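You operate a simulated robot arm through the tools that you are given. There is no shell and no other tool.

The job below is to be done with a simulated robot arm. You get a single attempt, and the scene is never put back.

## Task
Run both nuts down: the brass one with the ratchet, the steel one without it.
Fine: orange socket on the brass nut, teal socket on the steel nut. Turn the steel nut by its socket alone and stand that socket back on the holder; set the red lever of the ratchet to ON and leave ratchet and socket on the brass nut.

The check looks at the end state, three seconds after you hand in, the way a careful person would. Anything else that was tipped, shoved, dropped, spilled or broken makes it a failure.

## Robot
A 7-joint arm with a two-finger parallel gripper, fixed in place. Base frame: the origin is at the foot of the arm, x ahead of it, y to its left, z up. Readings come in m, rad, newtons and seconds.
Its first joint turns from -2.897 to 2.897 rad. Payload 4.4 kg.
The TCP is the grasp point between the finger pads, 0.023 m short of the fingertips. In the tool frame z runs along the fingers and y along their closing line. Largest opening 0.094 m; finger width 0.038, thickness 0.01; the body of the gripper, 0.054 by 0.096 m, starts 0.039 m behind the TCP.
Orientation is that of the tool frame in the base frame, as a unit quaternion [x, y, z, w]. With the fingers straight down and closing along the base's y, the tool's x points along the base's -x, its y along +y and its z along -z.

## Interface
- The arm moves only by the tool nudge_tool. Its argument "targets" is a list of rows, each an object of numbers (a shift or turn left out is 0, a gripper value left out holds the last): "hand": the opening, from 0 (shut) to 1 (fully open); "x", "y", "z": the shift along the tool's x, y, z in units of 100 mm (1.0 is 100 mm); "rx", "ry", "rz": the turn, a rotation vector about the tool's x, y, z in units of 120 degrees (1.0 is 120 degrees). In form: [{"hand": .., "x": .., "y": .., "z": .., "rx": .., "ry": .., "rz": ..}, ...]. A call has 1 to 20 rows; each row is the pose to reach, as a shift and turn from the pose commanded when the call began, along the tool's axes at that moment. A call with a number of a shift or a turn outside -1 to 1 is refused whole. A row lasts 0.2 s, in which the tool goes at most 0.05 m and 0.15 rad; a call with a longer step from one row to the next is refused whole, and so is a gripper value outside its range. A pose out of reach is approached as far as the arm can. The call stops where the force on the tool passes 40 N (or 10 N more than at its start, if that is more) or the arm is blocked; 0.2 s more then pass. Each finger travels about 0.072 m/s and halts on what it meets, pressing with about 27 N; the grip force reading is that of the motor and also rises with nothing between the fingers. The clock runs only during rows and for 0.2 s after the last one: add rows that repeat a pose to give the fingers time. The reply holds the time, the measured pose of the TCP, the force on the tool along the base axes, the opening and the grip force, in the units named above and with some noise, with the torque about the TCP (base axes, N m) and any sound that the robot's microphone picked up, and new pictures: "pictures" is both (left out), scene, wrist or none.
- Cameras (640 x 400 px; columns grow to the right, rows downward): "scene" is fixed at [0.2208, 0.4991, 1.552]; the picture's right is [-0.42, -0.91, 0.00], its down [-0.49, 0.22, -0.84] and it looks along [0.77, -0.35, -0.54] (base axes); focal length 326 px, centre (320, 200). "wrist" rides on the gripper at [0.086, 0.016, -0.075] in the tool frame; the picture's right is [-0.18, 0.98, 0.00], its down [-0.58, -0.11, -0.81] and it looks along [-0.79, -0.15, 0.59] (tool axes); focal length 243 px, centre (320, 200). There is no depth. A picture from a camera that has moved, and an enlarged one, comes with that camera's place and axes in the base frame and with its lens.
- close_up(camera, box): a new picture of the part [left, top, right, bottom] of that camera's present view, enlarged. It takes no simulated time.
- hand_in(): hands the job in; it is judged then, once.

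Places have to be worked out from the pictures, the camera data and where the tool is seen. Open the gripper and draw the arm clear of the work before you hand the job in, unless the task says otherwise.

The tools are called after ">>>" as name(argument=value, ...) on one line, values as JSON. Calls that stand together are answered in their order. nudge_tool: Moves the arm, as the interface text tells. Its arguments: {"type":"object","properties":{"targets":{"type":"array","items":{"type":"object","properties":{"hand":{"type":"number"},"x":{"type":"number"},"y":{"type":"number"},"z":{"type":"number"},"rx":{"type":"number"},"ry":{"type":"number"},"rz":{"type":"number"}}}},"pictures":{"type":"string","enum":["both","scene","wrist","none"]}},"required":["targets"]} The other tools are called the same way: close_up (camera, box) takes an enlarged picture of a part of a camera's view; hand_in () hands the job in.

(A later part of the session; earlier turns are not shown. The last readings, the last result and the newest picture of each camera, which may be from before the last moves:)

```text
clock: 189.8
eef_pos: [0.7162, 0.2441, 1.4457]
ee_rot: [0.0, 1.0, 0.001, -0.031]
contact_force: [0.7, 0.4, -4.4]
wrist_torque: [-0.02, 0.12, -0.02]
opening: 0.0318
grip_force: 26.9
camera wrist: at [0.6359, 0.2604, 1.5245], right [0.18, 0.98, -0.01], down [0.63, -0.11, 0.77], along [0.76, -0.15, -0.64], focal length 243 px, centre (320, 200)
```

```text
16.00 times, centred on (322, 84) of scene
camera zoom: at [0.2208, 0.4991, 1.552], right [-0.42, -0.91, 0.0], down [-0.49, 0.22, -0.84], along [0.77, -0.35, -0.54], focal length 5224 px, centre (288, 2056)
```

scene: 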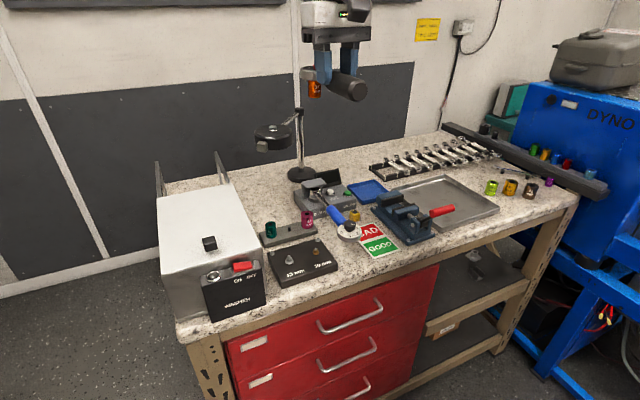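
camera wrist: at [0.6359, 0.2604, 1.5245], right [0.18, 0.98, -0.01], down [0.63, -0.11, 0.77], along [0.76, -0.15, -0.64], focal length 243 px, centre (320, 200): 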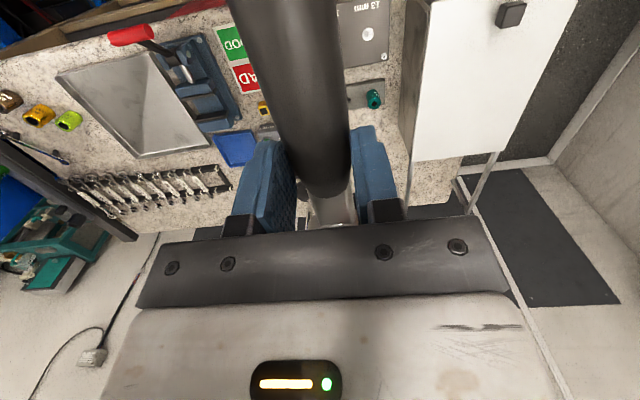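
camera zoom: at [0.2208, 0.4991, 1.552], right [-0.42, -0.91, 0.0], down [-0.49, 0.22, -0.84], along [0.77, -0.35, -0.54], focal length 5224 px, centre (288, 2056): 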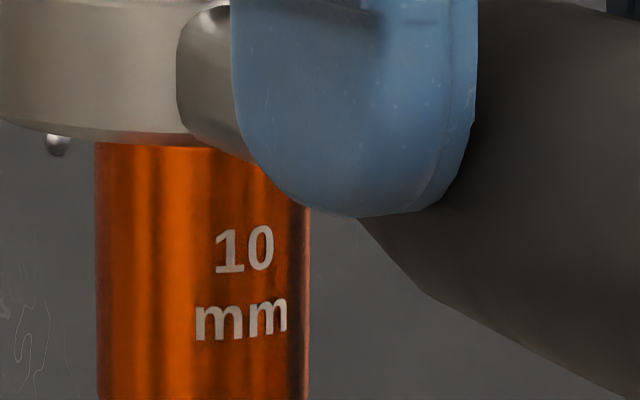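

The nut's flats/corners match the socket's present orientation (label toward −x ↔ hex corners at ~28°), so the same heading should re-engage. I first square up the tool's pitch and swing to −65° to see the ratchet exactly from the side and measure its tilt.

>>> nudge_tool(targets=[{"ry": -0.015}, {"ry": -0.0295}, {"ry": -0.0295}], pictures="none")

>>> nudge_tool(targets=[{"rz": -0.0675}, {"rz": -0.135}, {"rz": -0.2025}, {"rz": -0.27}, {"rz": -0.3375}, {"rz": -0.405}, {"rz": -0.4725}, {"rz": -0.54}, {"rz": -0.54}], pictures="scene")

>>> close_up(camera="scene", box=[260, 40, 420, 140])

```text
clock: 190.6
eef_pos: [0.7174, 0.245, 1.445]
ee_rot: [-0.001, 1.0, 0.002, 0.001]
contact_force: [-0.2, -0.8, -4.2]
wrist_torque: [-0.02, 0.11, -0.02]
opening: 0.0318
grip_force: 26.9
```

```text
clock: 192.6
eef_pos: [0.7182, 0.2445, 1.4462]
ee_rot: [-0.537, 0.844, 0.0, 0.001]
contact_force: [-0.2, -0.5, -3.9]
wrist_torque: [-0.1, 0.06, 0.01]
opening: 0.0317
grip_force: 26.6
```

scene: 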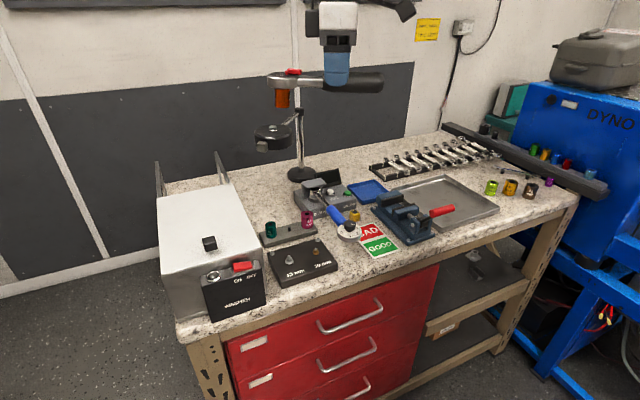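

```text
4.00 times, centred on (340, 90) of scene
camera zoom: at [0.2208, 0.4991, 1.552], right [-0.42, -0.91, 0.0], down [-0.49, 0.22, -0.84], along [0.77, -0.35, -0.54], focal length 1306 px, centre (240, 640)
```

zoom: 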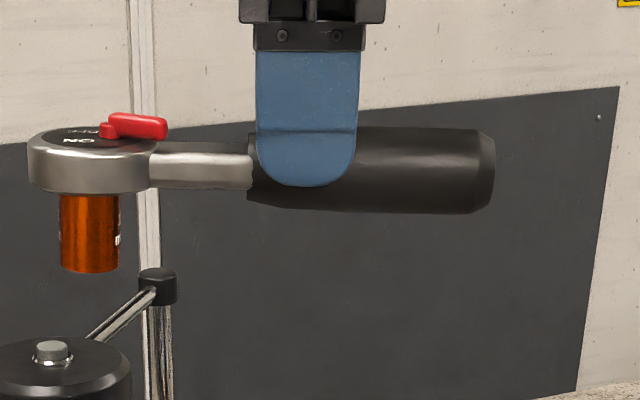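

In the side view (tool vertical) the ratchet is ~1.7° head-up, and L=87.4 mm is confirmed. I return to heading 0, pitch +1.7° to level it, and come down above the brass nut.

>>> nudge_tool(targets=[{"rz": 0.0675}, {"rz": 0.135}, {"rz": 0.2025}, {"rz": 0.27}, {"rz": 0.3375}, {"rz": 0.405}, {"rz": 0.4725}, {"rz": 0.5415}, {"rz": 0.5415}], pictures="none")

>>> nudge_tool(targets=[{"ry": 0.0142}, {"ry": 0.0142}], pictures="scene")

>>> close_up(camera="scene", box=[305, 60, 365, 105])

```text
clock: 194.6
eef_pos: [0.7168, 0.244, 1.4458]
ee_rot: [0.002, 1.0, 0.001, 0.001]
contact_force: [0.0, -0.2, -4.0]
wrist_torque: [-0.02, 0.13, 0.02]
opening: 0.0318
grip_force: 26.5
```

```text
clock: 195.2
eef_pos: [0.7176, 0.2444, 1.4456]
ee_rot: [0.001, 1.0, 0.001, -0.014]
contact_force: [0.5, 0.0, -3.9]
wrist_torque: [-0.01, 0.12, 0.0]
opening: 0.0319
grip_force: 26.9
```

scene: 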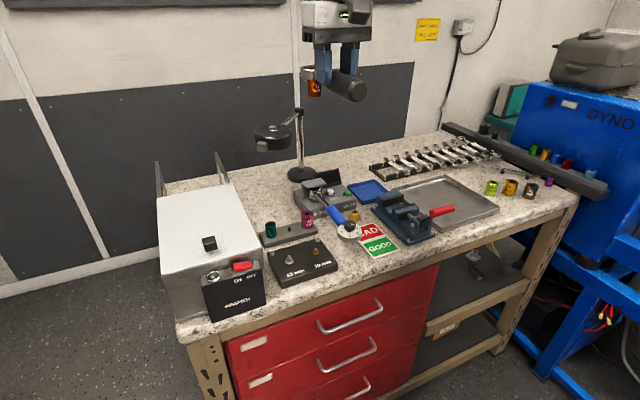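

```text
8.89 times, centred on (335, 82) of scene
camera zoom: at [0.2208, 0.4991, 1.552], right [-0.42, -0.91, 0.0], down [-0.49, 0.22, -0.84], along [0.77, -0.35, -0.54], focal length 2902 px, centre (187, 1244)
```

zoom: 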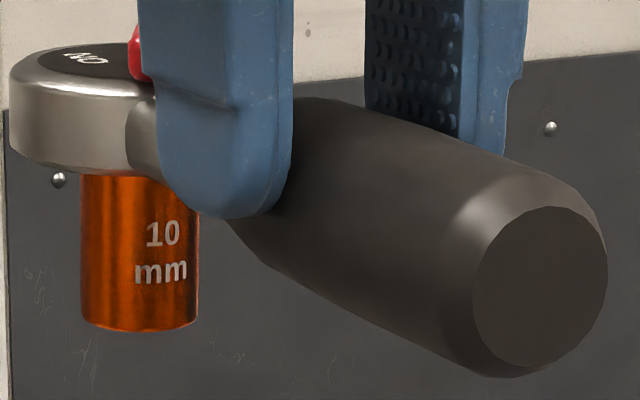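

The socket hangs vertical now. I descend straight down to about 30 mm above the final height.

>>> nudge_tool(targets=[{"x": -0.015, "z": 0.49}, {"x": -0.03, "z": 0.98}, {"x": -0.03, "z": 1.0}], pictures="none")

>>> nudge_tool(targets=[{"x": -0.015, "z": 0.49}, {"x": -0.03, "z": 0.98}, {"x": -0.03, "z": 1.0}], pictures="none")

>>> nudge_tool(targets=[{"x": -0.015, "z": 0.49}, {"x": -0.03, "z": 0.98}, {"x": -0.03, "z": 1.0}], pictures="none")

>>> nudge_tool(targets=[{"x": -0.01, "z": 0.35}, {"x": -0.021, "z": 0.68}, {"x": -0.021, "z": 0.68}, {"x": -0.021, "z": 0.68}], pictures="scene")

>>> close_up(camera="scene", box=[300, 225, 335, 260])

```text
clock: 196.0
eef_pos: [0.7163, 0.2444, 1.3444]
ee_rot: [0.002, 1.0, 0.001, -0.014]
contact_force: [-1.3, 0.6, -4.9]
wrist_torque: [0.0, 0.11, -0.01]
opening: 0.0317
grip_force: 27.1
```

```text
clock: 196.8
eef_pos: [0.7178, 0.2435, 1.244]
ee_rot: [0.002, 1.0, 0.0, -0.014]
contact_force: [-0.2, 0.5, -4.1]
wrist_torque: [0.02, 0.13, -0.01]
opening: 0.032
grip_force: 26.9
```

```text
clock: 197.6
eef_pos: [0.7179, 0.2443, 1.1451]
ee_rot: [0.002, 1.0, 0.001, -0.015]
contact_force: [0.0, -0.2, -4.8]
wrist_torque: [-0.02, 0.11, -0.01]
opening: 0.0316
grip_force: 27.1
```

```text
clock: 198.6
eef_pos: [0.7171, 0.2454, 1.077]
ee_rot: [0.002, 1.0, 0.001, -0.014]
contact_force: [-0.2, 0.3, -4.8]
wrist_torque: [0.0, 0.1, 0.02]
opening: 0.0318
grip_force: 27.1
```

scene: 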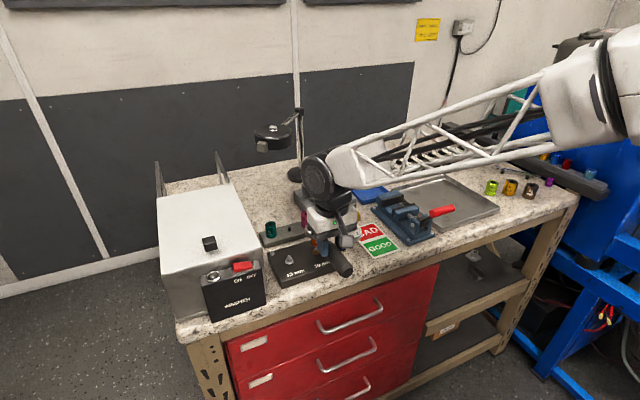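

```text
11.43 times, centred on (318, 242) of scene
camera zoom: at [0.2208, 0.4991, 1.552], right [-0.42, -0.91, 0.0], down [-0.49, 0.22, -0.84], along [0.77, -0.35, -0.54], focal length 3732 px, centre (349, -286)
```

zoom: 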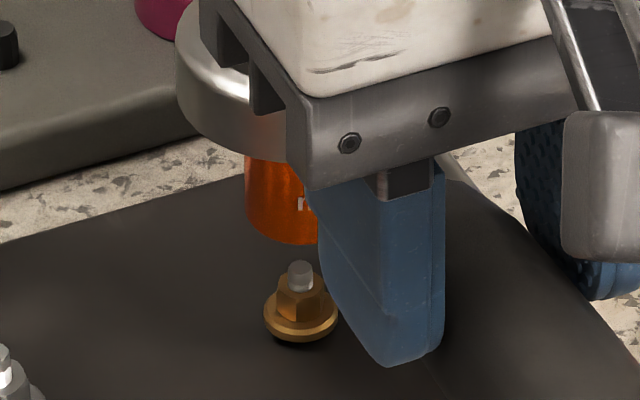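

The socket is ~0.9 mm right of the nut axis in this view. I shift (+0.5, +0.75) mm and lower 12 mm, then check again.

>>> nudge_tool(targets=[{"x": -0.005, "y": 0.0075}, {"x": -0.007, "y": 0.0075, "z": 0.06}, {"x": -0.0086, "y": 0.0075, "z": 0.12}, {"x": -0.0086, "y": 0.0075, "z": 0.12}], pictures="none")

>>> close_up(camera="scene", box=[304, 232, 332, 258])

```text
clock: 199.6
eef_pos: [0.7187, 0.2459, 1.065]
ee_rot: [0.002, 1.0, 0.0, -0.014]
contact_force: [-0.1, 0.0, -4.7]
wrist_torque: [0.0, 0.14, 0.02]
opening: 0.0319
grip_force: 27.0
```

```text
15.38 times, centred on (318, 245) of scene
camera zoom: at [0.2208, 0.4991, 1.552], right [-0.42, -0.91, 0.0], down [-0.49, 0.22, -0.84], along [0.77, -0.35, -0.54], focal length 5024 px, centre (351, -492)
```

zoom: 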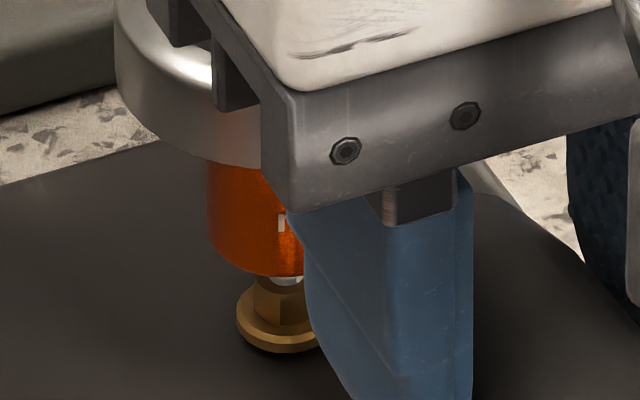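

Aligned laterally to ~0.1 mm in this view. I lower in steps, watching force and moment.

>>> nudge_tool(targets=[{"x": -0.001, "z": 0.03}, {"x": -0.002, "z": 0.06}, {"x": -0.003, "z": 0.09}, {"x": -0.004, "z": 0.12}, {"x": -0.004, "z": 0.14}, {"x": -0.004, "z": 0.14}], pictures="none")

>>> nudge_tool(targets=[{"z": 0.01}, {"z": 0.02}, {"z": 0.02}], pictures="none")

>>> close_up(camera="scene", box=[304, 232, 332, 258])

```text
clock: 201.0
eef_pos: [0.7187, 0.2448, 1.0508]
ee_rot: [0.002, 1.0, 0.0, -0.014]
contact_force: [0.1, -0.2, -0.7]
wrist_torque: [0.02, -0.14, -0.02]
opening: 0.0319
grip_force: 26.7
```

```text
clock: 201.8
eef_pos: [0.7184, 0.2463, 1.0507]
ee_rot: [0.001, 1.0, 0.001, -0.014]
contact_force: [-5.9, -0.3, 7.7]
wrist_torque: [0.03, -0.41, 0.04]
opening: 0.0319
grip_force: 27.1
```

```text
15.38 times, centred on (318, 245) of scene
camera zoom: at [0.2208, 0.4991, 1.552], right [-0.42, -0.91, 0.0], down [-0.49, 0.22, -0.84], along [0.77, -0.35, -0.54], focal length 5024 px, centre (351, -492)
```

zoom: 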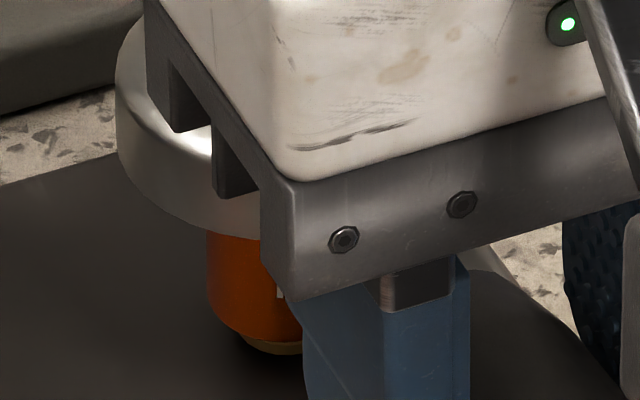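

It's on the nut's chamfer again (flange ~5.5 mm below the mouth), side force −6 N in x. I back up 2 mm, shift −0.3 mm in x, and lower again with a small clockwise wiggle.

>>> nudge_tool(targets=[{"z": -0.025}, {"x": 0.003, "z": -0.025}, {"x": 0.003, "z": -0.01}, {"x": 0.003, "z": 0.0}, {"x": 0.003, "z": 0.0}], pictures="none")

>>> nudge_tool(targets=[{"z": 0.008}, {"z": 0.015}, {"z": 0.015}], pictures="none")

```text
clock: 203.0
eef_pos: [0.7168, 0.2459, 1.049]
ee_rot: [0.002, 1.0, 0.002, -0.014]
contact_force: [-0.5, -0.1, -3.7]
wrist_torque: [0.01, 0.1, 0.02]
opening: 0.0317
grip_force: 26.7
```

```text
clock: 203.8
eef_pos: [0.7184, 0.2461, 1.0477]
ee_rot: [0.002, 1.0, 0.001, -0.015]
contact_force: [-8.2, -1.6, 7.5]
wrist_torque: [-0.08, -0.33, -0.12]
opening: 0.0316
grip_force: 27.5
```

Some progress (contact moved ~1.5 mm lower). Repeating with another −0.3 mm in x.

>>> nudge_tool(targets=[{"z": -0.02}, {"x": 0.003, "z": -0.02}, {"x": 0.003, "z": -0.01}, {"x": 0.003, "z": 0.0}, {"x": 0.003, "z": 0.0}], pictures="none")

>>> close_up(camera="scene", box=[304, 232, 332, 258])

```text
clock: 205.0
eef_pos: [0.718, 0.2465, 1.0487]
ee_rot: [0.003, 1.0, 0.0, -0.015]
contact_force: [0.1, -0.7, 3.4]
wrist_torque: [-0.03, -0.38, -0.04]
opening: 0.0319
grip_force: 26.7
```

```text
15.38 times, centred on (318, 245) of scene
camera zoom: at [0.2208, 0.4991, 1.552], right [-0.42, -0.91, 0.0], down [-0.49, 0.22, -0.84], along [0.77, -0.35, -0.54], focal length 5024 px, centre (351, -492)
```

zoom: 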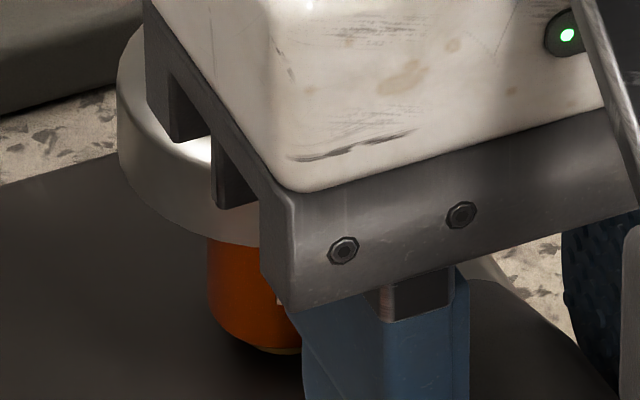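

Now the socket is down over the hex again (flange hidden), side force ~0. I start the first ratchet stroke: swing the handle 33° clockwise about the nut axis.

>>> nudge_tool(targets=[{"x": -0.008, "y": 0.1064, "z": -0.0002, "rx": -0.0017, "rz": 0.0583}, {"x": -0.0289, "y": 0.211, "z": -0.0009, "rx": -0.0035, "rz": 0.1167}, {"x": -0.0568, "y": 0.2982, "z": -0.0017, "rx": -0.005, "rz": 0.1667}, {"x": -0.1007, "y": 0.3955, "z": -0.003, "rx": -0.0067, "rz": 0.225}, {"x": -0.1475, "y": 0.4741, "z": -0.0044, "rx": -0.0082, "rz": 0.275}, {"x": -0.1475, "y": 0.4741, "z": -0.0044, "rx": -0.0082, "rz": 0.275}], pictures="both")

>>> close_up(camera="scene", box=[290, 210, 350, 270])

```text
clock: 206.4
eef_pos: [0.7329, 0.2922, 1.0479]
ee_rot: [0.286, 0.958, 0.005, -0.014]
contact_force: [-11.4, 7.7, 1.7]
wrist_torque: [0.23, 0.37, 0.05]
opening: 0.0319
grip_force: 27.3
camera wrist: at [0.6719, 0.3521, 1.1244], right [0.69, 0.72, 0.0], down [0.45, -0.42, 0.79], along [0.57, -0.55, -0.61], focal length 243 px, centre (320, 200)
```

scene: 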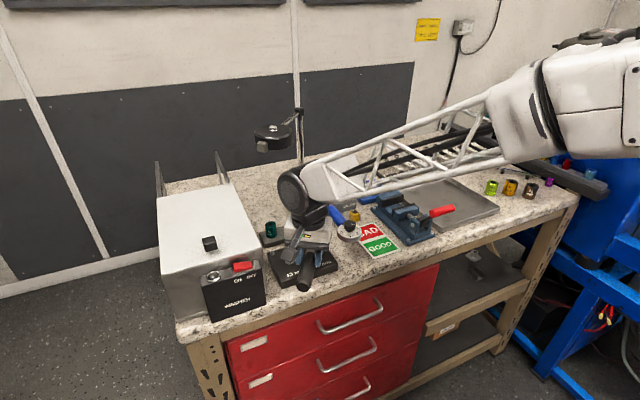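
wrist: 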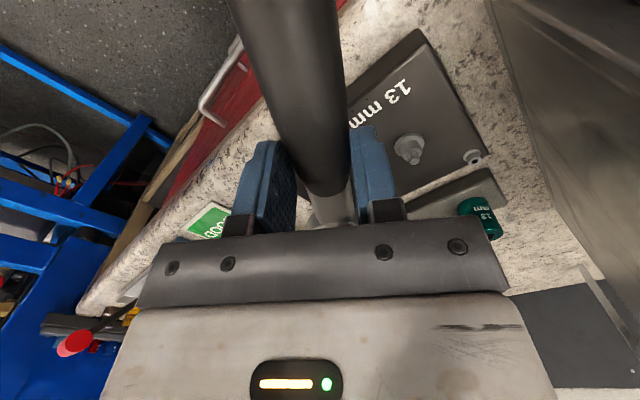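

```text
6.67 times, centred on (320, 240) of scene
camera zoom: at [0.2208, 0.4991, 1.552], right [-0.42, -0.91, 0.0], down [-0.49, 0.22, -0.84], along [0.77, -0.35, -0.54], focal length 2177 px, centre (320, -67)
```

zoom: 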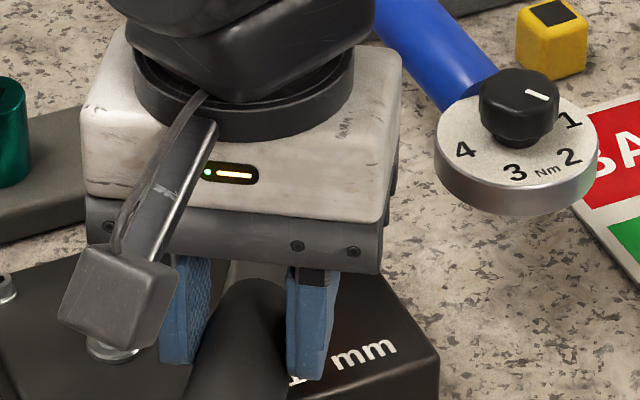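

Stroke done; the residual force (14 N outward along the handle) tells the pivot offset is slightly different (y_t≈−0.3, L≈87.6 mm). I relieve it by 0.5 mm and swing back 73° counter-clockwise.

>>> nudge_tool(targets=[{"x": 0.005}, {"x": -0.003, "y": -0.1236, "z": -0.0001, "rx": 0.002, "rz": -0.0676}, {"x": -0.029, "y": -0.2448, "z": -0.0009, "rx": 0.004, "rz": -0.1352}, {"x": -0.0716, "y": -0.3612, "z": -0.0021, "rx": 0.006, "rz": -0.2028}, {"x": -0.13, "y": -0.4704, "z": -0.0039, "rx": 0.008, "rz": -0.2703}, {"x": -0.2036, "y": -0.5704, "z": -0.006, "rx": 0.01, "rz": -0.338}, {"x": -0.2902, "y": -0.6588, "z": -0.0086, "rx": 0.012, "rz": -0.4056}, {"x": -0.3885, "y": -0.7342, "z": -0.0115, "rx": 0.0141, "rz": -0.4732}, {"x": -0.4965, "y": -0.7949, "z": -0.0147, "rx": 0.0161, "rz": -0.5408}, {"x": -0.612, "y": -0.8398, "z": -0.0182, "rx": 0.0181, "rz": -0.6083}, {"x": -0.612, "y": -0.8398, "z": -0.0182, "rx": 0.0181, "rz": -0.6083}], pictures="scene")

>>> close_up(camera="scene", box=[295, 215, 355, 265])

>>> close_up(camera="scene", box=[300, 225, 332, 255])

```text
clock: 208.8
eef_pos: [0.739, 0.1896, 1.0468]
ee_rot: [-0.341, 0.94, -0.005, -0.013]
contact_force: [18.5, 19.6, -4.7]
wrist_torque: [0.81, -0.67, 0.28]
opening: 0.0314
grip_force: 27.4
```

scene: 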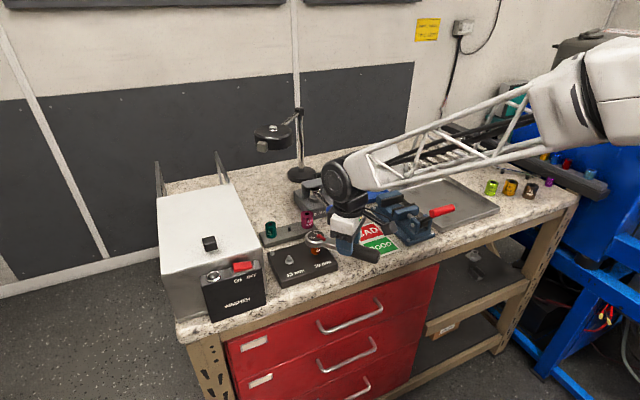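

```text
8.00 times, centred on (325, 240) of scene
camera zoom: at [0.2208, 0.4991, 1.552], right [-0.42, -0.91, 0.0], down [-0.49, 0.22, -0.84], along [0.77, -0.35, -0.54], focal length 2612 px, centre (280, -120)
```

zoom: 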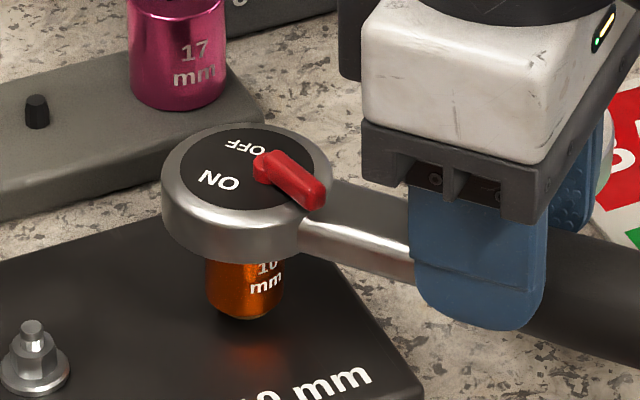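

```text
13.33 times, centred on (316, 240) of scene
camera zoom: at [0.2208, 0.4991, 1.552], right [-0.42, -0.91, 0.0], down [-0.49, 0.22, -0.84], along [0.77, -0.35, -0.54], focal length 4354 px, centre (373, -333)
```

zoom: 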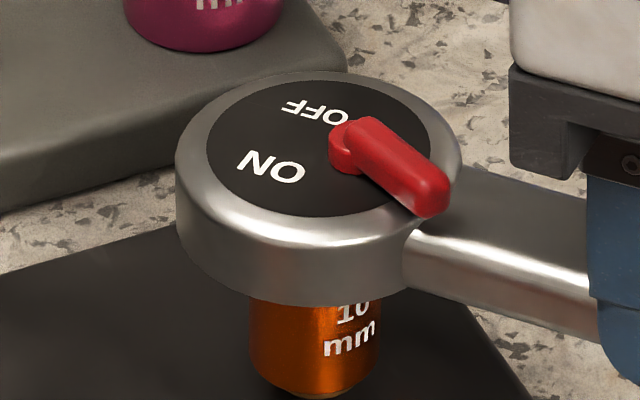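

The head is visible here: lever still on ON. There's a 27 N pull toward the nut, so I ease the TCP inward 1 mm and read again before the next stroke.

>>> nudge_tool(targets=[{"x": -0.005}, {"x": -0.01}, {"x": -0.01}], pictures="none")

>>> close_up(camera="scene", box=[300, 230, 332, 260])

```text
clock: 209.6
eef_pos: [0.738, 0.1892, 1.0459]
ee_rot: [-0.34, 0.94, -0.005, -0.013]
contact_force: [3.9, 5.5, -3.6]
wrist_torque: [0.14, -0.04, 0.15]
opening: 0.0317
grip_force: 26.8
```

```text
13.33 times, centred on (316, 245) of scene
camera zoom: at [0.2208, 0.4991, 1.552], right [-0.42, -0.91, 0.0], down [-0.49, 0.22, -0.84], along [0.77, -0.35, -0.54], focal length 4354 px, centre (373, -400)
```

zoom: 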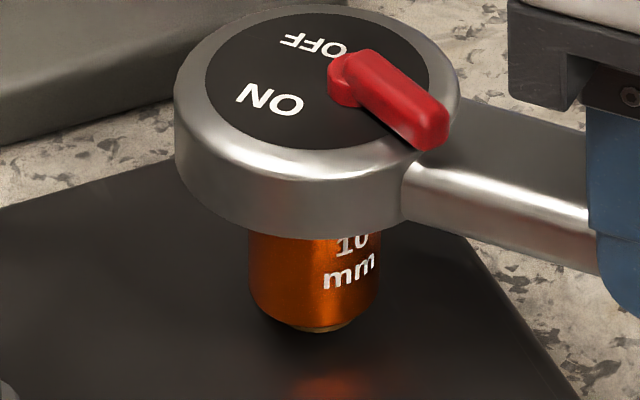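

Side load is down to ~7 N. Now a full forward stroke: 73° clockwise, with slight downward bias.

>>> nudge_tool(targets=[{"x": -0.003, "z": 0.005}, {"x": -0.012, "y": 0.1219, "z": 0.0048, "rx": -0.002, "rz": 0.0676}, {"x": -0.038, "y": 0.2412, "z": 0.004, "rx": -0.004, "rz": 0.1352}, {"x": -0.0805, "y": 0.3558, "z": 0.0028, "rx": -0.006, "rz": 0.2028}, {"x": -0.139, "y": 0.4631, "z": 0.001, "rx": -0.008, "rz": 0.2703}, {"x": -0.212, "y": 0.5614, "z": -0.0012, "rx": -0.01, "rz": 0.338}, {"x": -0.298, "y": 0.6481, "z": -0.0038, "rx": -0.012, "rz": 0.4056}, {"x": -0.3953, "y": 0.7219, "z": -0.0067, "rx": -0.0141, "rz": 0.4732}, {"x": -0.5021, "y": 0.7812, "z": -0.0098, "rx": -0.0161, "rz": 0.5408}, {"x": -0.6163, "y": 0.8248, "z": -0.0132, "rx": -0.0181, "rz": 0.6083}, {"x": -0.6163, "y": 0.8248, "z": -0.0132, "rx": -0.0181, "rz": 0.6083}], pictures="scene")

>>> close_up(camera="scene", box=[290, 215, 350, 270])

```text
clock: 212.0
eef_pos: [0.7338, 0.2934, 1.0472]
ee_rot: [0.287, 0.958, 0.005, -0.013]
contact_force: [-6.4, 3.0, -4.4]
wrist_torque: [0.12, 0.27, -0.02]
opening: 0.0318
grip_force: 27.3
```

scene: 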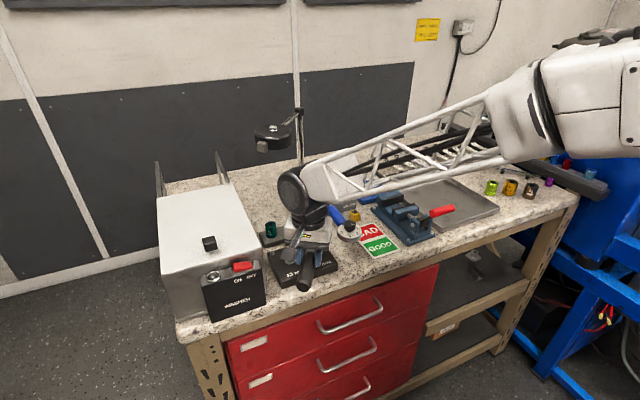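

```text
7.27 times, centred on (320, 242) of scene
camera zoom: at [0.2208, 0.4991, 1.552], right [-0.42, -0.91, 0.0], down [-0.49, 0.22, -0.84], along [0.77, -0.35, -0.54], focal length 2375 px, centre (320, -109)
```

zoom: 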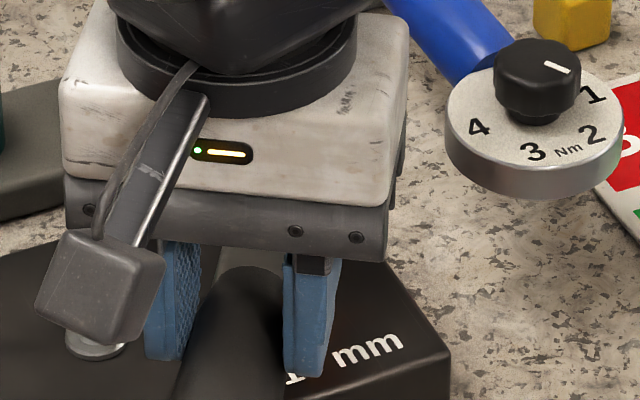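

Low side load this time. I swing back 73° and look at whether the socket stayed (ratcheted) or came back with the handle.

>>> nudge_tool(targets=[{"x": 0.003}, {"x": -0.0054, "y": -0.1222, "z": -0.0002, "rx": 0.002, "rz": -0.0676}, {"x": -0.0309, "y": -0.242, "z": -0.0009, "rx": 0.004, "rz": -0.1352}, {"x": -0.0731, "y": -0.357, "z": -0.0022, "rx": 0.006, "rz": -0.2028}, {"x": -0.131, "y": -0.4648, "z": -0.0039, "rx": 0.008, "rz": -0.2703}, {"x": -0.2038, "y": -0.5637, "z": -0.0061, "rx": 0.01, "rz": -0.338}, {"x": -0.2896, "y": -0.651, "z": -0.0086, "rx": 0.012, "rz": -0.4056}, {"x": -0.3868, "y": -0.7254, "z": -0.0115, "rx": 0.0141, "rz": -0.4732}, {"x": -0.4937, "y": -0.7853, "z": -0.0147, "rx": 0.0161, "rz": -0.5408}, {"x": -0.6079, "y": -0.8296, "z": -0.0181, "rx": 0.0181, "rz": -0.6083}, {"x": -0.6079, "y": -0.8296, "z": -0.0181, "rx": 0.0181, "rz": -0.6083}], pictures="none")

>>> close_up(camera="scene", box=[300, 230, 332, 260])

```text
clock: 214.4
eef_pos: [0.7393, 0.1905, 1.047]
ee_rot: [-0.341, 0.94, -0.005, -0.013]
contact_force: [13.6, 11.0, -4.4]
wrist_torque: [0.55, -0.59, 0.04]
opening: 0.0319
grip_force: 26.8
```

```text
13.33 times, centred on (316, 245) of scene
camera zoom: at [0.2208, 0.4991, 1.552], right [-0.42, -0.91, 0.0], down [-0.49, 0.22, -0.84], along [0.77, -0.35, -0.54], focal length 4354 px, centre (373, -400)
```

zoom: 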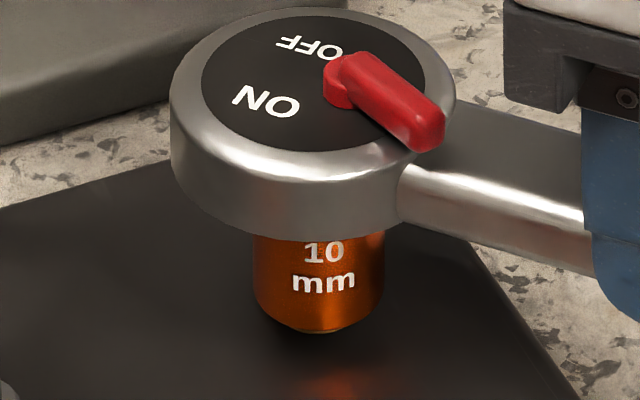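

After this full cycle the socket's label moved about 30° clockwise net (189°→159°): the back-swing drags the free nut part-way, but it progresses. To understand the drag I make a small forward move of 20° and look again.

>>> nudge_tool(targets=[{"x": -0.008}, {"x": -0.0145, "y": 0.105, "z": -0.0002, "rx": -0.0017, "rz": 0.0583}, {"x": -0.034, "y": 0.209, "z": -0.0008, "rx": -0.0035, "rz": 0.1167}, {"x": -0.06, "y": 0.2945, "z": -0.0016, "rx": -0.005, "rz": 0.1667}, {"x": -0.06, "y": 0.2945, "z": -0.0016, "rx": -0.005, "rz": 0.1667}], pictures="none")

>>> close_up(camera="scene", box=[300, 230, 332, 260])

```text
clock: 215.6
eef_pos: [0.7248, 0.217, 1.0476]
ee_rot: [-0.172, 0.985, -0.002, -0.013]
contact_force: [-1.0, -2.8, -5.1]
wrist_torque: [-0.15, 0.16, -0.14]
opening: 0.032
grip_force: 27.0
```

```text
13.33 times, centred on (316, 245) of scene
camera zoom: at [0.2208, 0.4991, 1.552], right [-0.42, -0.91, 0.0], down [-0.49, 0.22, -0.84], along [0.77, -0.35, -0.54], focal length 4354 px, centre (373, -400)
```

zoom: 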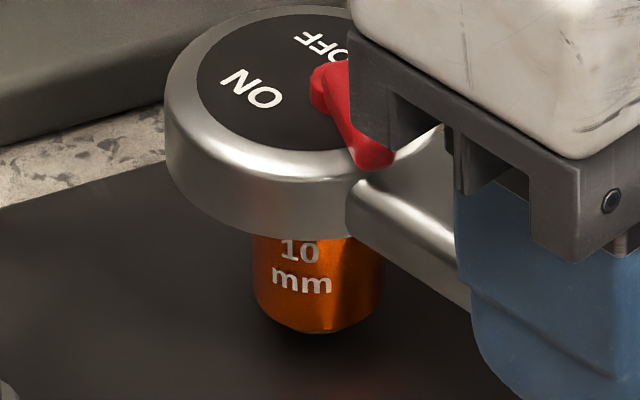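

Forward motion drives the socket immediately (19° for 20°). Now 20° back to see how much it drags.

>>> nudge_tool(targets=[{"x": -0.0065, "y": -0.105, "z": -0.0002, "rx": 0.0017, "rz": -0.0583}, {"x": -0.026, "y": -0.209, "z": -0.0008, "rx": 0.0035, "rz": -0.1167}, {"x": -0.052, "y": -0.2945, "z": -0.0016, "rx": 0.005, "rz": -0.1667}, {"x": -0.052, "y": -0.2945, "z": -0.0016, "rx": 0.005, "rz": -0.1667}], pictures="none")

>>> close_up(camera="scene", box=[300, 230, 332, 260])

```text
clock: 216.6
eef_pos: [0.7395, 0.1908, 1.0476]
ee_rot: [-0.341, 0.94, -0.005, -0.013]
contact_force: [5.3, 4.6, -6.9]
wrist_torque: [0.21, -0.26, 0.09]
opening: 0.0321
grip_force: 26.9
```

```text
13.33 times, centred on (316, 245) of scene
camera zoom: at [0.2208, 0.4991, 1.552], right [-0.42, -0.91, 0.0], down [-0.49, 0.22, -0.84], along [0.77, -0.35, -0.54], focal length 4354 px, centre (373, -400)
```

zoom: 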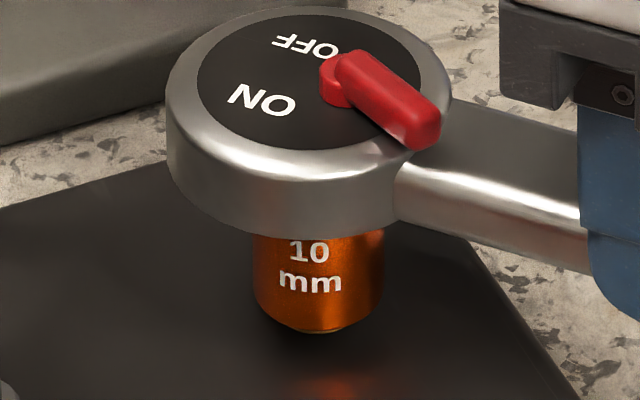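

Only ~7° drag this time. I continue with full strokes: forward 73°.

>>> nudge_tool(targets=[{"x": -0.002, "z": 0.003}, {"x": -0.011, "y": 0.1219, "z": 0.0028, "rx": -0.002, "rz": 0.0676}, {"x": -0.037, "y": 0.2412, "z": 0.002, "rx": -0.004, "rz": 0.1352}, {"x": -0.0795, "y": 0.3558, "z": 0.0008, "rx": -0.006, "rz": 0.2028}, {"x": -0.138, "y": 0.4631, "z": -0.001, "rx": -0.008, "rz": 0.2703}, {"x": -0.211, "y": 0.5614, "z": -0.0032, "rx": -0.01, "rz": 0.338}, {"x": -0.297, "y": 0.6481, "z": -0.0058, "rx": -0.012, "rz": 0.4056}, {"x": -0.3943, "y": 0.7219, "z": -0.0087, "rx": -0.0141, "rz": 0.4732}, {"x": -0.5011, "y": 0.7812, "z": -0.0118, "rx": -0.0161, "rz": 0.5408}, {"x": -0.6153, "y": 0.8248, "z": -0.0152, "rx": -0.0181, "rz": 0.6083}, {"x": -0.6153, "y": 0.8248, "z": -0.0152, "rx": -0.0181, "rz": 0.6083}], pictures="none")

>>> nudge_tool(targets=[{"x": 0.003}, {"x": -0.0054, "y": -0.1222, "z": -0.0002, "rx": 0.002, "rz": -0.0676}, {"x": -0.0309, "y": -0.242, "z": -0.0009, "rx": 0.004, "rz": -0.1352}, {"x": -0.0731, "y": -0.357, "z": -0.0022, "rx": 0.006, "rz": -0.2028}, {"x": -0.132, "y": -0.4648, "z": -0.0039, "rx": 0.008, "rz": -0.2703}, {"x": -0.206, "y": -0.5637, "z": -0.0061, "rx": 0.01, "rz": -0.338}, {"x": -0.293, "y": -0.651, "z": -0.0086, "rx": 0.012, "rz": -0.4056}, {"x": -0.391, "y": -0.7254, "z": -0.0115, "rx": 0.0141, "rz": -0.4732}, {"x": -0.5, "y": -0.7853, "z": -0.0147, "rx": 0.0161, "rz": -0.5408}, {"x": -0.616, "y": -0.8296, "z": -0.0181, "rx": 0.0181, "rz": -0.6083}, {"x": -0.616, "y": -0.8296, "z": -0.0181, "rx": 0.0181, "rz": -0.6083}], pictures="none")

>>> close_up(camera="scene", box=[300, 230, 332, 260])

```text
clock: 219.0
eef_pos: [0.7338, 0.2935, 1.0473]
ee_rot: [0.287, 0.958, 0.005, -0.013]
contact_force: [24.0, -17.8, -9.8]
wrist_torque: [-0.67, -0.86, -0.13]
opening: 0.0319
grip_force: 26.5
```

```text
clock: 221.4
eef_pos: [0.7411, 0.1907, 1.0472]
ee_rot: [-0.341, 0.94, -0.005, -0.012]
contact_force: [6.2, 9.8, -8.9]
wrist_torque: [0.32, -0.28, 0.28]
opening: 0.0317
grip_force: 27.1
```

```text
13.33 times, centred on (316, 245) of scene
camera zoom: at [0.2208, 0.4991, 1.552], right [-0.42, -0.91, 0.0], down [-0.49, 0.22, -0.84], along [0.77, -0.35, -0.54], focal length 4354 px, centre (373, -400)
```

zoom: 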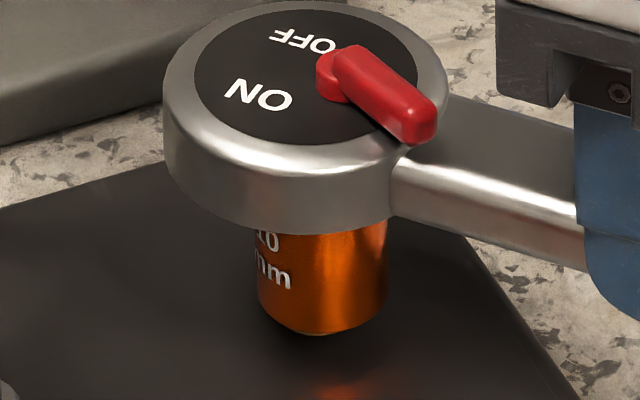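

Net progress this cycle ~49° (label 147°→98°), and the nut is pulling the ratchet down slightly. I refine the pivot (L≈85.7, offset −1.1 mm), follow down 0.5 mm and repeat the forward and back strokes.

>>> nudge_tool(targets=[{"x": -0.006, "z": 0.005}, {"x": -0.0161, "y": 0.1208, "z": 0.0047, "rx": -0.002, "rz": 0.0676}, {"x": -0.0432, "y": 0.2389, "z": 0.0039, "rx": -0.004, "rz": 0.1352}, {"x": -0.0866, "y": 0.3521, "z": 0.0026, "rx": -0.006, "rz": 0.2028}, {"x": -0.1456, "y": 0.458, "z": 0.0009, "rx": -0.008, "rz": 0.2703}, {"x": -0.2191, "y": 0.5547, "z": -0.0013, "rx": -0.01, "rz": 0.338}, {"x": -0.3053, "y": 0.6398, "z": -0.0039, "rx": -0.012, "rz": 0.4056}, {"x": -0.4027, "y": 0.712, "z": -0.0068, "rx": -0.0141, "rz": 0.4732}, {"x": -0.5093, "y": 0.7697, "z": -0.01, "rx": -0.0161, "rz": 0.5408}, {"x": -0.6229, "y": 0.8117, "z": -0.0133, "rx": -0.0181, "rz": 0.6083}, {"x": -0.6229, "y": 0.8117, "z": -0.0133, "rx": -0.0181, "rz": 0.6083}], pictures="none")

>>> nudge_tool(targets=[{"x": -0.007, "y": -0.121, "z": -0.0002, "rx": 0.002, "rz": -0.0676}, {"x": -0.031, "y": -0.2398, "z": -0.0009, "rx": 0.004, "rz": -0.1352}, {"x": -0.0716, "y": -0.3541, "z": -0.0021, "rx": 0.006, "rz": -0.2028}, {"x": -0.1278, "y": -0.4614, "z": -0.0038, "rx": 0.008, "rz": -0.2703}, {"x": -0.1988, "y": -0.5599, "z": -0.0059, "rx": 0.01, "rz": -0.338}, {"x": -0.2827, "y": -0.6472, "z": -0.0084, "rx": 0.012, "rz": -0.4056}, {"x": -0.3783, "y": -0.722, "z": -0.0112, "rx": 0.0141, "rz": -0.4732}, {"x": -0.4833, "y": -0.7823, "z": -0.0144, "rx": 0.0161, "rz": -0.5408}, {"x": -0.5959, "y": -0.8273, "z": -0.0177, "rx": 0.0181, "rz": -0.6083}, {"x": -0.5959, "y": -0.8273, "z": -0.0177, "rx": 0.0181, "rz": -0.6083}], pictures="none")

>>> close_up(camera="scene", box=[300, 230, 332, 260])

```text
clock: 223.8
eef_pos: [0.7362, 0.2926, 1.0459]
ee_rot: [0.286, 0.958, 0.006, -0.013]
contact_force: [-1.4, 0.1, -7.3]
wrist_torque: [-0.01, 0.09, -0.09]
opening: 0.032
grip_force: 26.8
```

```text
clock: 226.0
eef_pos: [0.7396, 0.1892, 1.045]
ee_rot: [-0.341, 0.94, -0.004, -0.013]
contact_force: [19.4, 18.1, -8.6]
wrist_torque: [0.81, -0.89, 0.12]
opening: 0.0318
grip_force: 27.0
```

```text
13.33 times, centred on (316, 245) of scene
camera zoom: at [0.2208, 0.4991, 1.552], right [-0.42, -0.91, 0.0], down [-0.49, 0.22, -0.84], along [0.77, -0.35, -0.54], focal length 4354 px, centre (373, -400)
```

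zoom: 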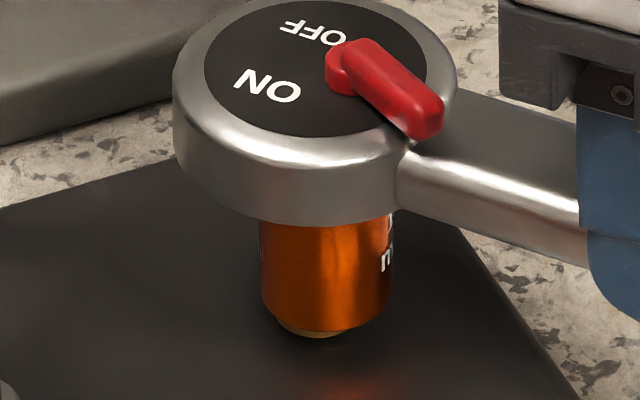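

There are labels on two opposite sides, so the reading is 55° (net ~43° more). The flange shows a bit more, so the nut is running down while I hold the socket at constant height. I relieve the inward load (1.3 mm) and lower 0.8 mm.

>>> nudge_tool(targets=[{"x": -0.007, "z": 0.004}, {"x": -0.013, "z": 0.008}, {"x": -0.013, "z": 0.008}], pictures="none")

>>> close_up(camera="scene", box=[300, 230, 332, 260])

>>> close_up(camera="scene", box=[295, 215, 375, 275])

```text
clock: 226.8
eef_pos: [0.7421, 0.1904, 1.0453]
ee_rot: [-0.34, 0.94, -0.003, -0.013]
contact_force: [1.8, 1.6, -1.5]
wrist_torque: [0.24, -0.33, -0.07]
opening: 0.032
grip_force: 27.1
```

```text
13.33 times, centred on (316, 245) of scene
camera zoom: at [0.2208, 0.4991, 1.552], right [-0.42, -0.91, 0.0], down [-0.49, 0.22, -0.84], along [0.77, -0.35, -0.54], focal length 4354 px, centre (373, -400)
```

zoom: 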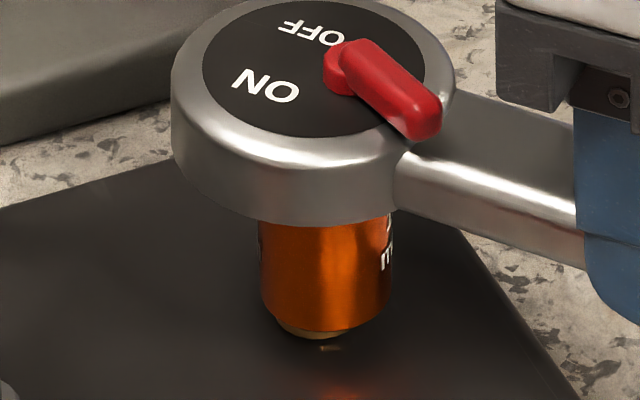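

```text
6.67 times, centred on (335, 245) of scene
camera zoom: at [0.2208, 0.4991, 1.552], right [-0.42, -0.91, 0.0], down [-0.49, 0.22, -0.84], along [0.77, -0.35, -0.54], focal length 2177 px, centre (220, -100)
```

zoom: 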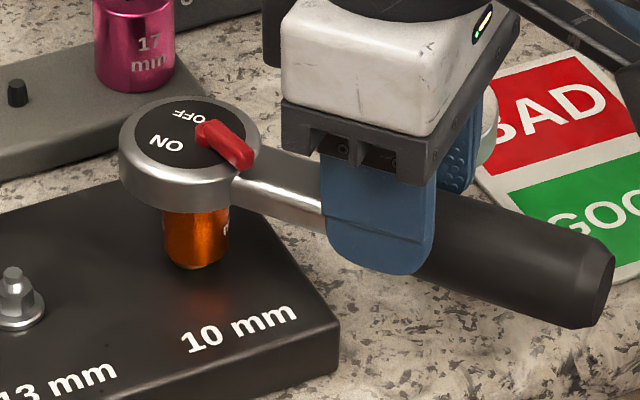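

The socket looks slightly tilted and off the hex now. I zoom in closely on the joint.

>>> close_up(camera="scene", box=[305, 238, 329, 256])

>>> close_up(camera="scene", box=[300, 222, 360, 262])

```text
16.00 times, centred on (317, 247) of scene
camera zoom: at [0.2208, 0.4991, 1.552], right [-0.42, -0.91, 0.0], down [-0.49, 0.22, -0.84], along [0.77, -0.35, -0.54], focal length 5224 px, centre (368, -552)
```

zoom: 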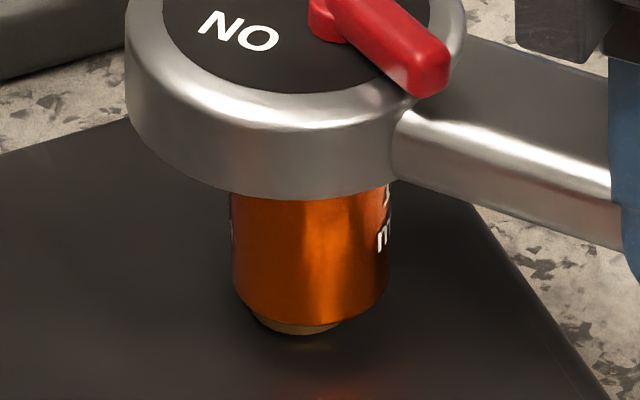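

```text
10.00 times, centred on (330, 242) of scene
camera zoom: at [0.2208, 0.4991, 1.552], right [-0.42, -0.91, 0.0], down [-0.49, 0.22, -0.84], along [0.77, -0.35, -0.54], focal length 3265 px, centre (220, -220)
```

zoom: 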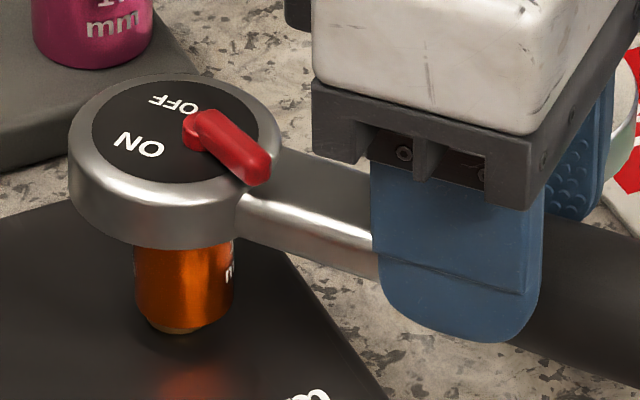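

The socket has come off the hex: its axis is ~1.35 mm to the right and it sits ~1 mm high. I shift it back over the nut and lower gently.

>>> nudge_tool(targets=[{"z": -0.015}, {"x": -0.0122, "y": 0.0058, "z": -0.015}, {"x": -0.0122, "y": 0.0058, "z": 0.0}, {"x": -0.0122, "y": 0.0058, "z": 0.008}, {"x": -0.0122, "y": 0.0058, "z": 0.008}], pictures="none")

>>> close_up(camera="scene", box=[305, 238, 329, 256])

```text
clock: 227.9
eef_pos: [0.7396, 0.1918, 1.0446]
ee_rot: [-0.34, 0.94, -0.005, -0.015]
contact_force: [-13.2, -12.3, 4.6]
wrist_torque: [-0.07, 0.01, -0.07]
opening: 0.0318
grip_force: 27.1
stopped in row 5: the force on the tool passed its limit at 40 N (the readings are from after the stop); the commanded pose is now the measured one
```

```text
16.00 times, centred on (317, 247) of scene
camera zoom: at [0.2208, 0.4991, 1.552], right [-0.42, -0.91, 0.0], down [-0.49, 0.22, -0.84], along [0.77, -0.35, -0.54], focal length 5224 px, centre (368, -552)
```

zoom: 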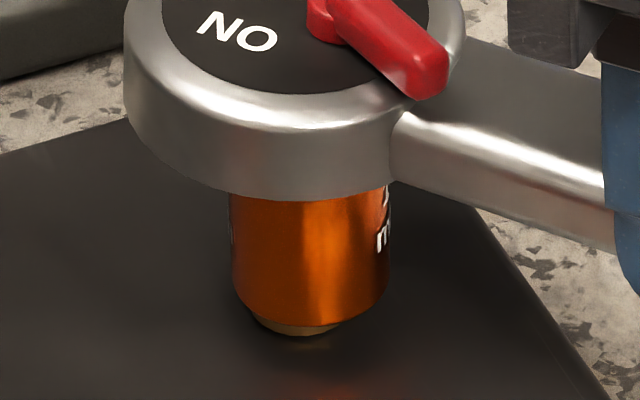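

The side load shows it's jammed on the chamfer. I lift the assembly 15 mm clear of the nut, to view both and re-align properly.

>>> nudge_tool(targets=[{"z": -0.02}, {"x": -0.002, "z": -0.08}, {"x": -0.004, "z": -0.17}, {"x": -0.004, "z": -0.17}], pictures="none")

>>> close_up(camera="scene", box=[303, 230, 331, 258])

>>> close_up(camera="scene", box=[295, 215, 375, 275])

```text
clock: 228.9
eef_pos: [0.7411, 0.1909, 1.0622]
ee_rot: [-0.341, 0.94, -0.004, -0.013]
contact_force: [-0.6, -0.5, -4.1]
wrist_torque: [-0.08, 0.13, 0.01]
opening: 0.0318
grip_force: 27.0
```

```text
14.29 times, centred on (317, 244) of scene
camera zoom: at [0.2208, 0.4991, 1.552], right [-0.42, -0.91, 0.0], down [-0.49, 0.22, -0.84], along [0.77, -0.35, -0.54], focal length 4665 px, centre (363, -429)
```

zoom: 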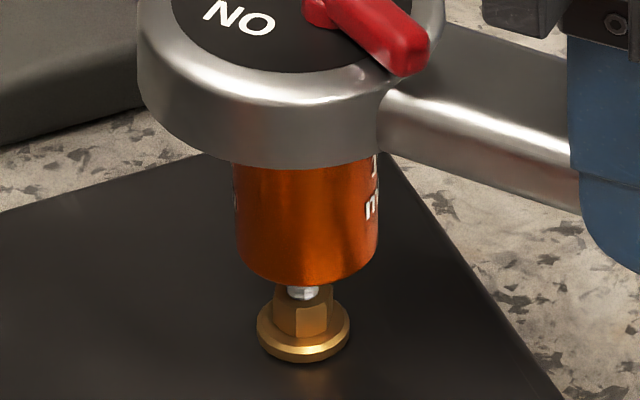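

```text
6.67 times, centred on (335, 245) of scene
camera zoom: at [0.2208, 0.4991, 1.552], right [-0.42, -0.91, 0.0], down [-0.49, 0.22, -0.84], along [0.77, -0.35, -0.54], focal length 2177 px, centre (220, -100)
```

zoom: 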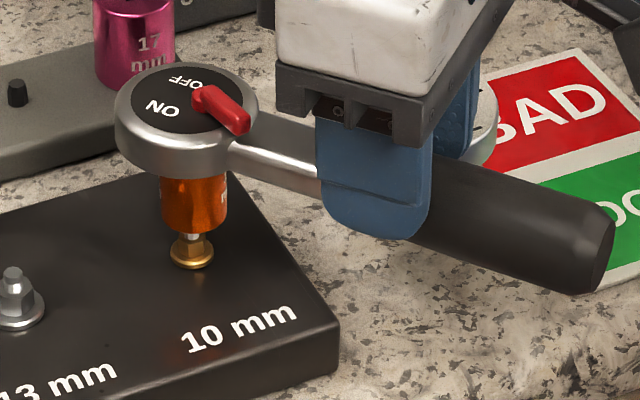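

The brass nut looks much lower now. I zoom in on it to judge whether it already sits on the plate.

>>> close_up(camera="scene", box=[308, 244, 324, 260])

>>> close_up(camera="scene", box=[280, 246, 300, 268])

```text
16.00 times, centred on (316, 252) of scene
camera zoom: at [0.2208, 0.4991, 1.552], right [-0.42, -0.91, 0.0], down [-0.49, 0.22, -0.84], along [0.77, -0.35, -0.54], focal length 5224 px, centre (384, -632)
```

zoom: 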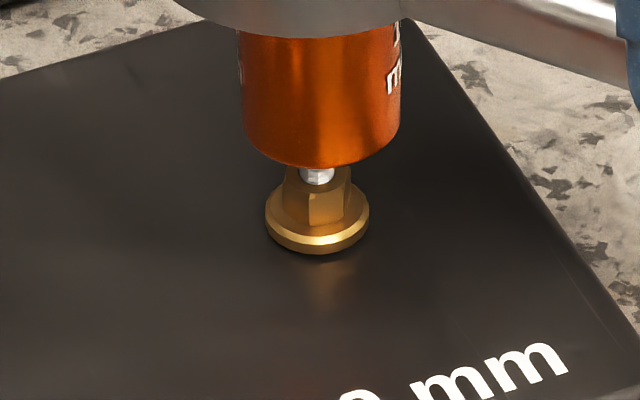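

```text
16.00 times, centred on (290, 257) of scene
camera zoom: at [0.2208, 0.4991, 1.552], right [-0.42, -0.91, 0.0], down [-0.49, 0.22, -0.84], along [0.77, -0.35, -0.54], focal length 5224 px, centre (800, -712)
```

zoom: 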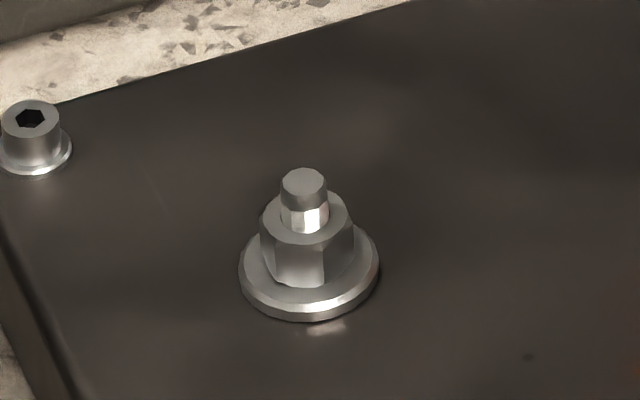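

The nut has descended ~1.5 mm and only ~0.7 mm gap seems left. The socket axis is ~0.9 mm right of the nut in this view; I shift left and lower to contact, watching forces.

>>> nudge_tool(targets=[{"x": -0.008, "y": 0.004}, {"x": -0.009, "y": 0.004, "z": 0.04}, {"x": -0.01, "y": 0.004, "z": 0.08}, {"x": -0.011, "y": 0.004, "z": 0.12}, {"x": -0.011, "y": 0.004, "z": 0.14}, {"x": -0.011, "y": 0.004, "z": 0.14}], pictures="none")

>>> close_up(camera="scene", box=[305, 238, 329, 258])

```text
clock: 230.3
eef_pos: [0.7425, 0.193, 1.0471]
ee_rot: [-0.34, 0.94, -0.004, -0.012]
contact_force: [-0.3, 0.0, -3.2]
wrist_torque: [-0.03, 0.09, 0.01]
opening: 0.0321
grip_force: 26.4
```

```text
16.00 times, centred on (317, 248) of scene
camera zoom: at [0.2208, 0.4991, 1.552], right [-0.42, -0.91, 0.0], down [-0.49, 0.22, -0.84], along [0.77, -0.35, -0.54], focal length 5224 px, centre (368, -568)
```

zoom: 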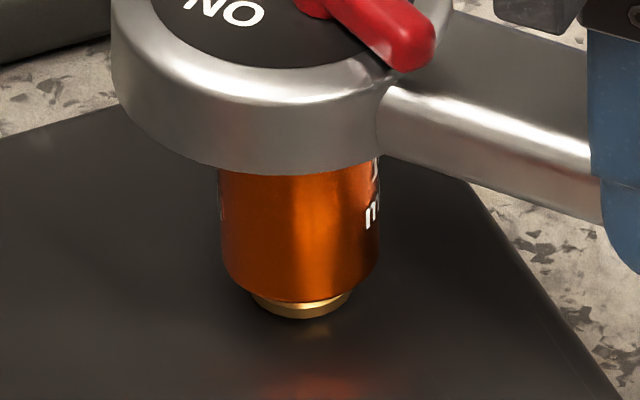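

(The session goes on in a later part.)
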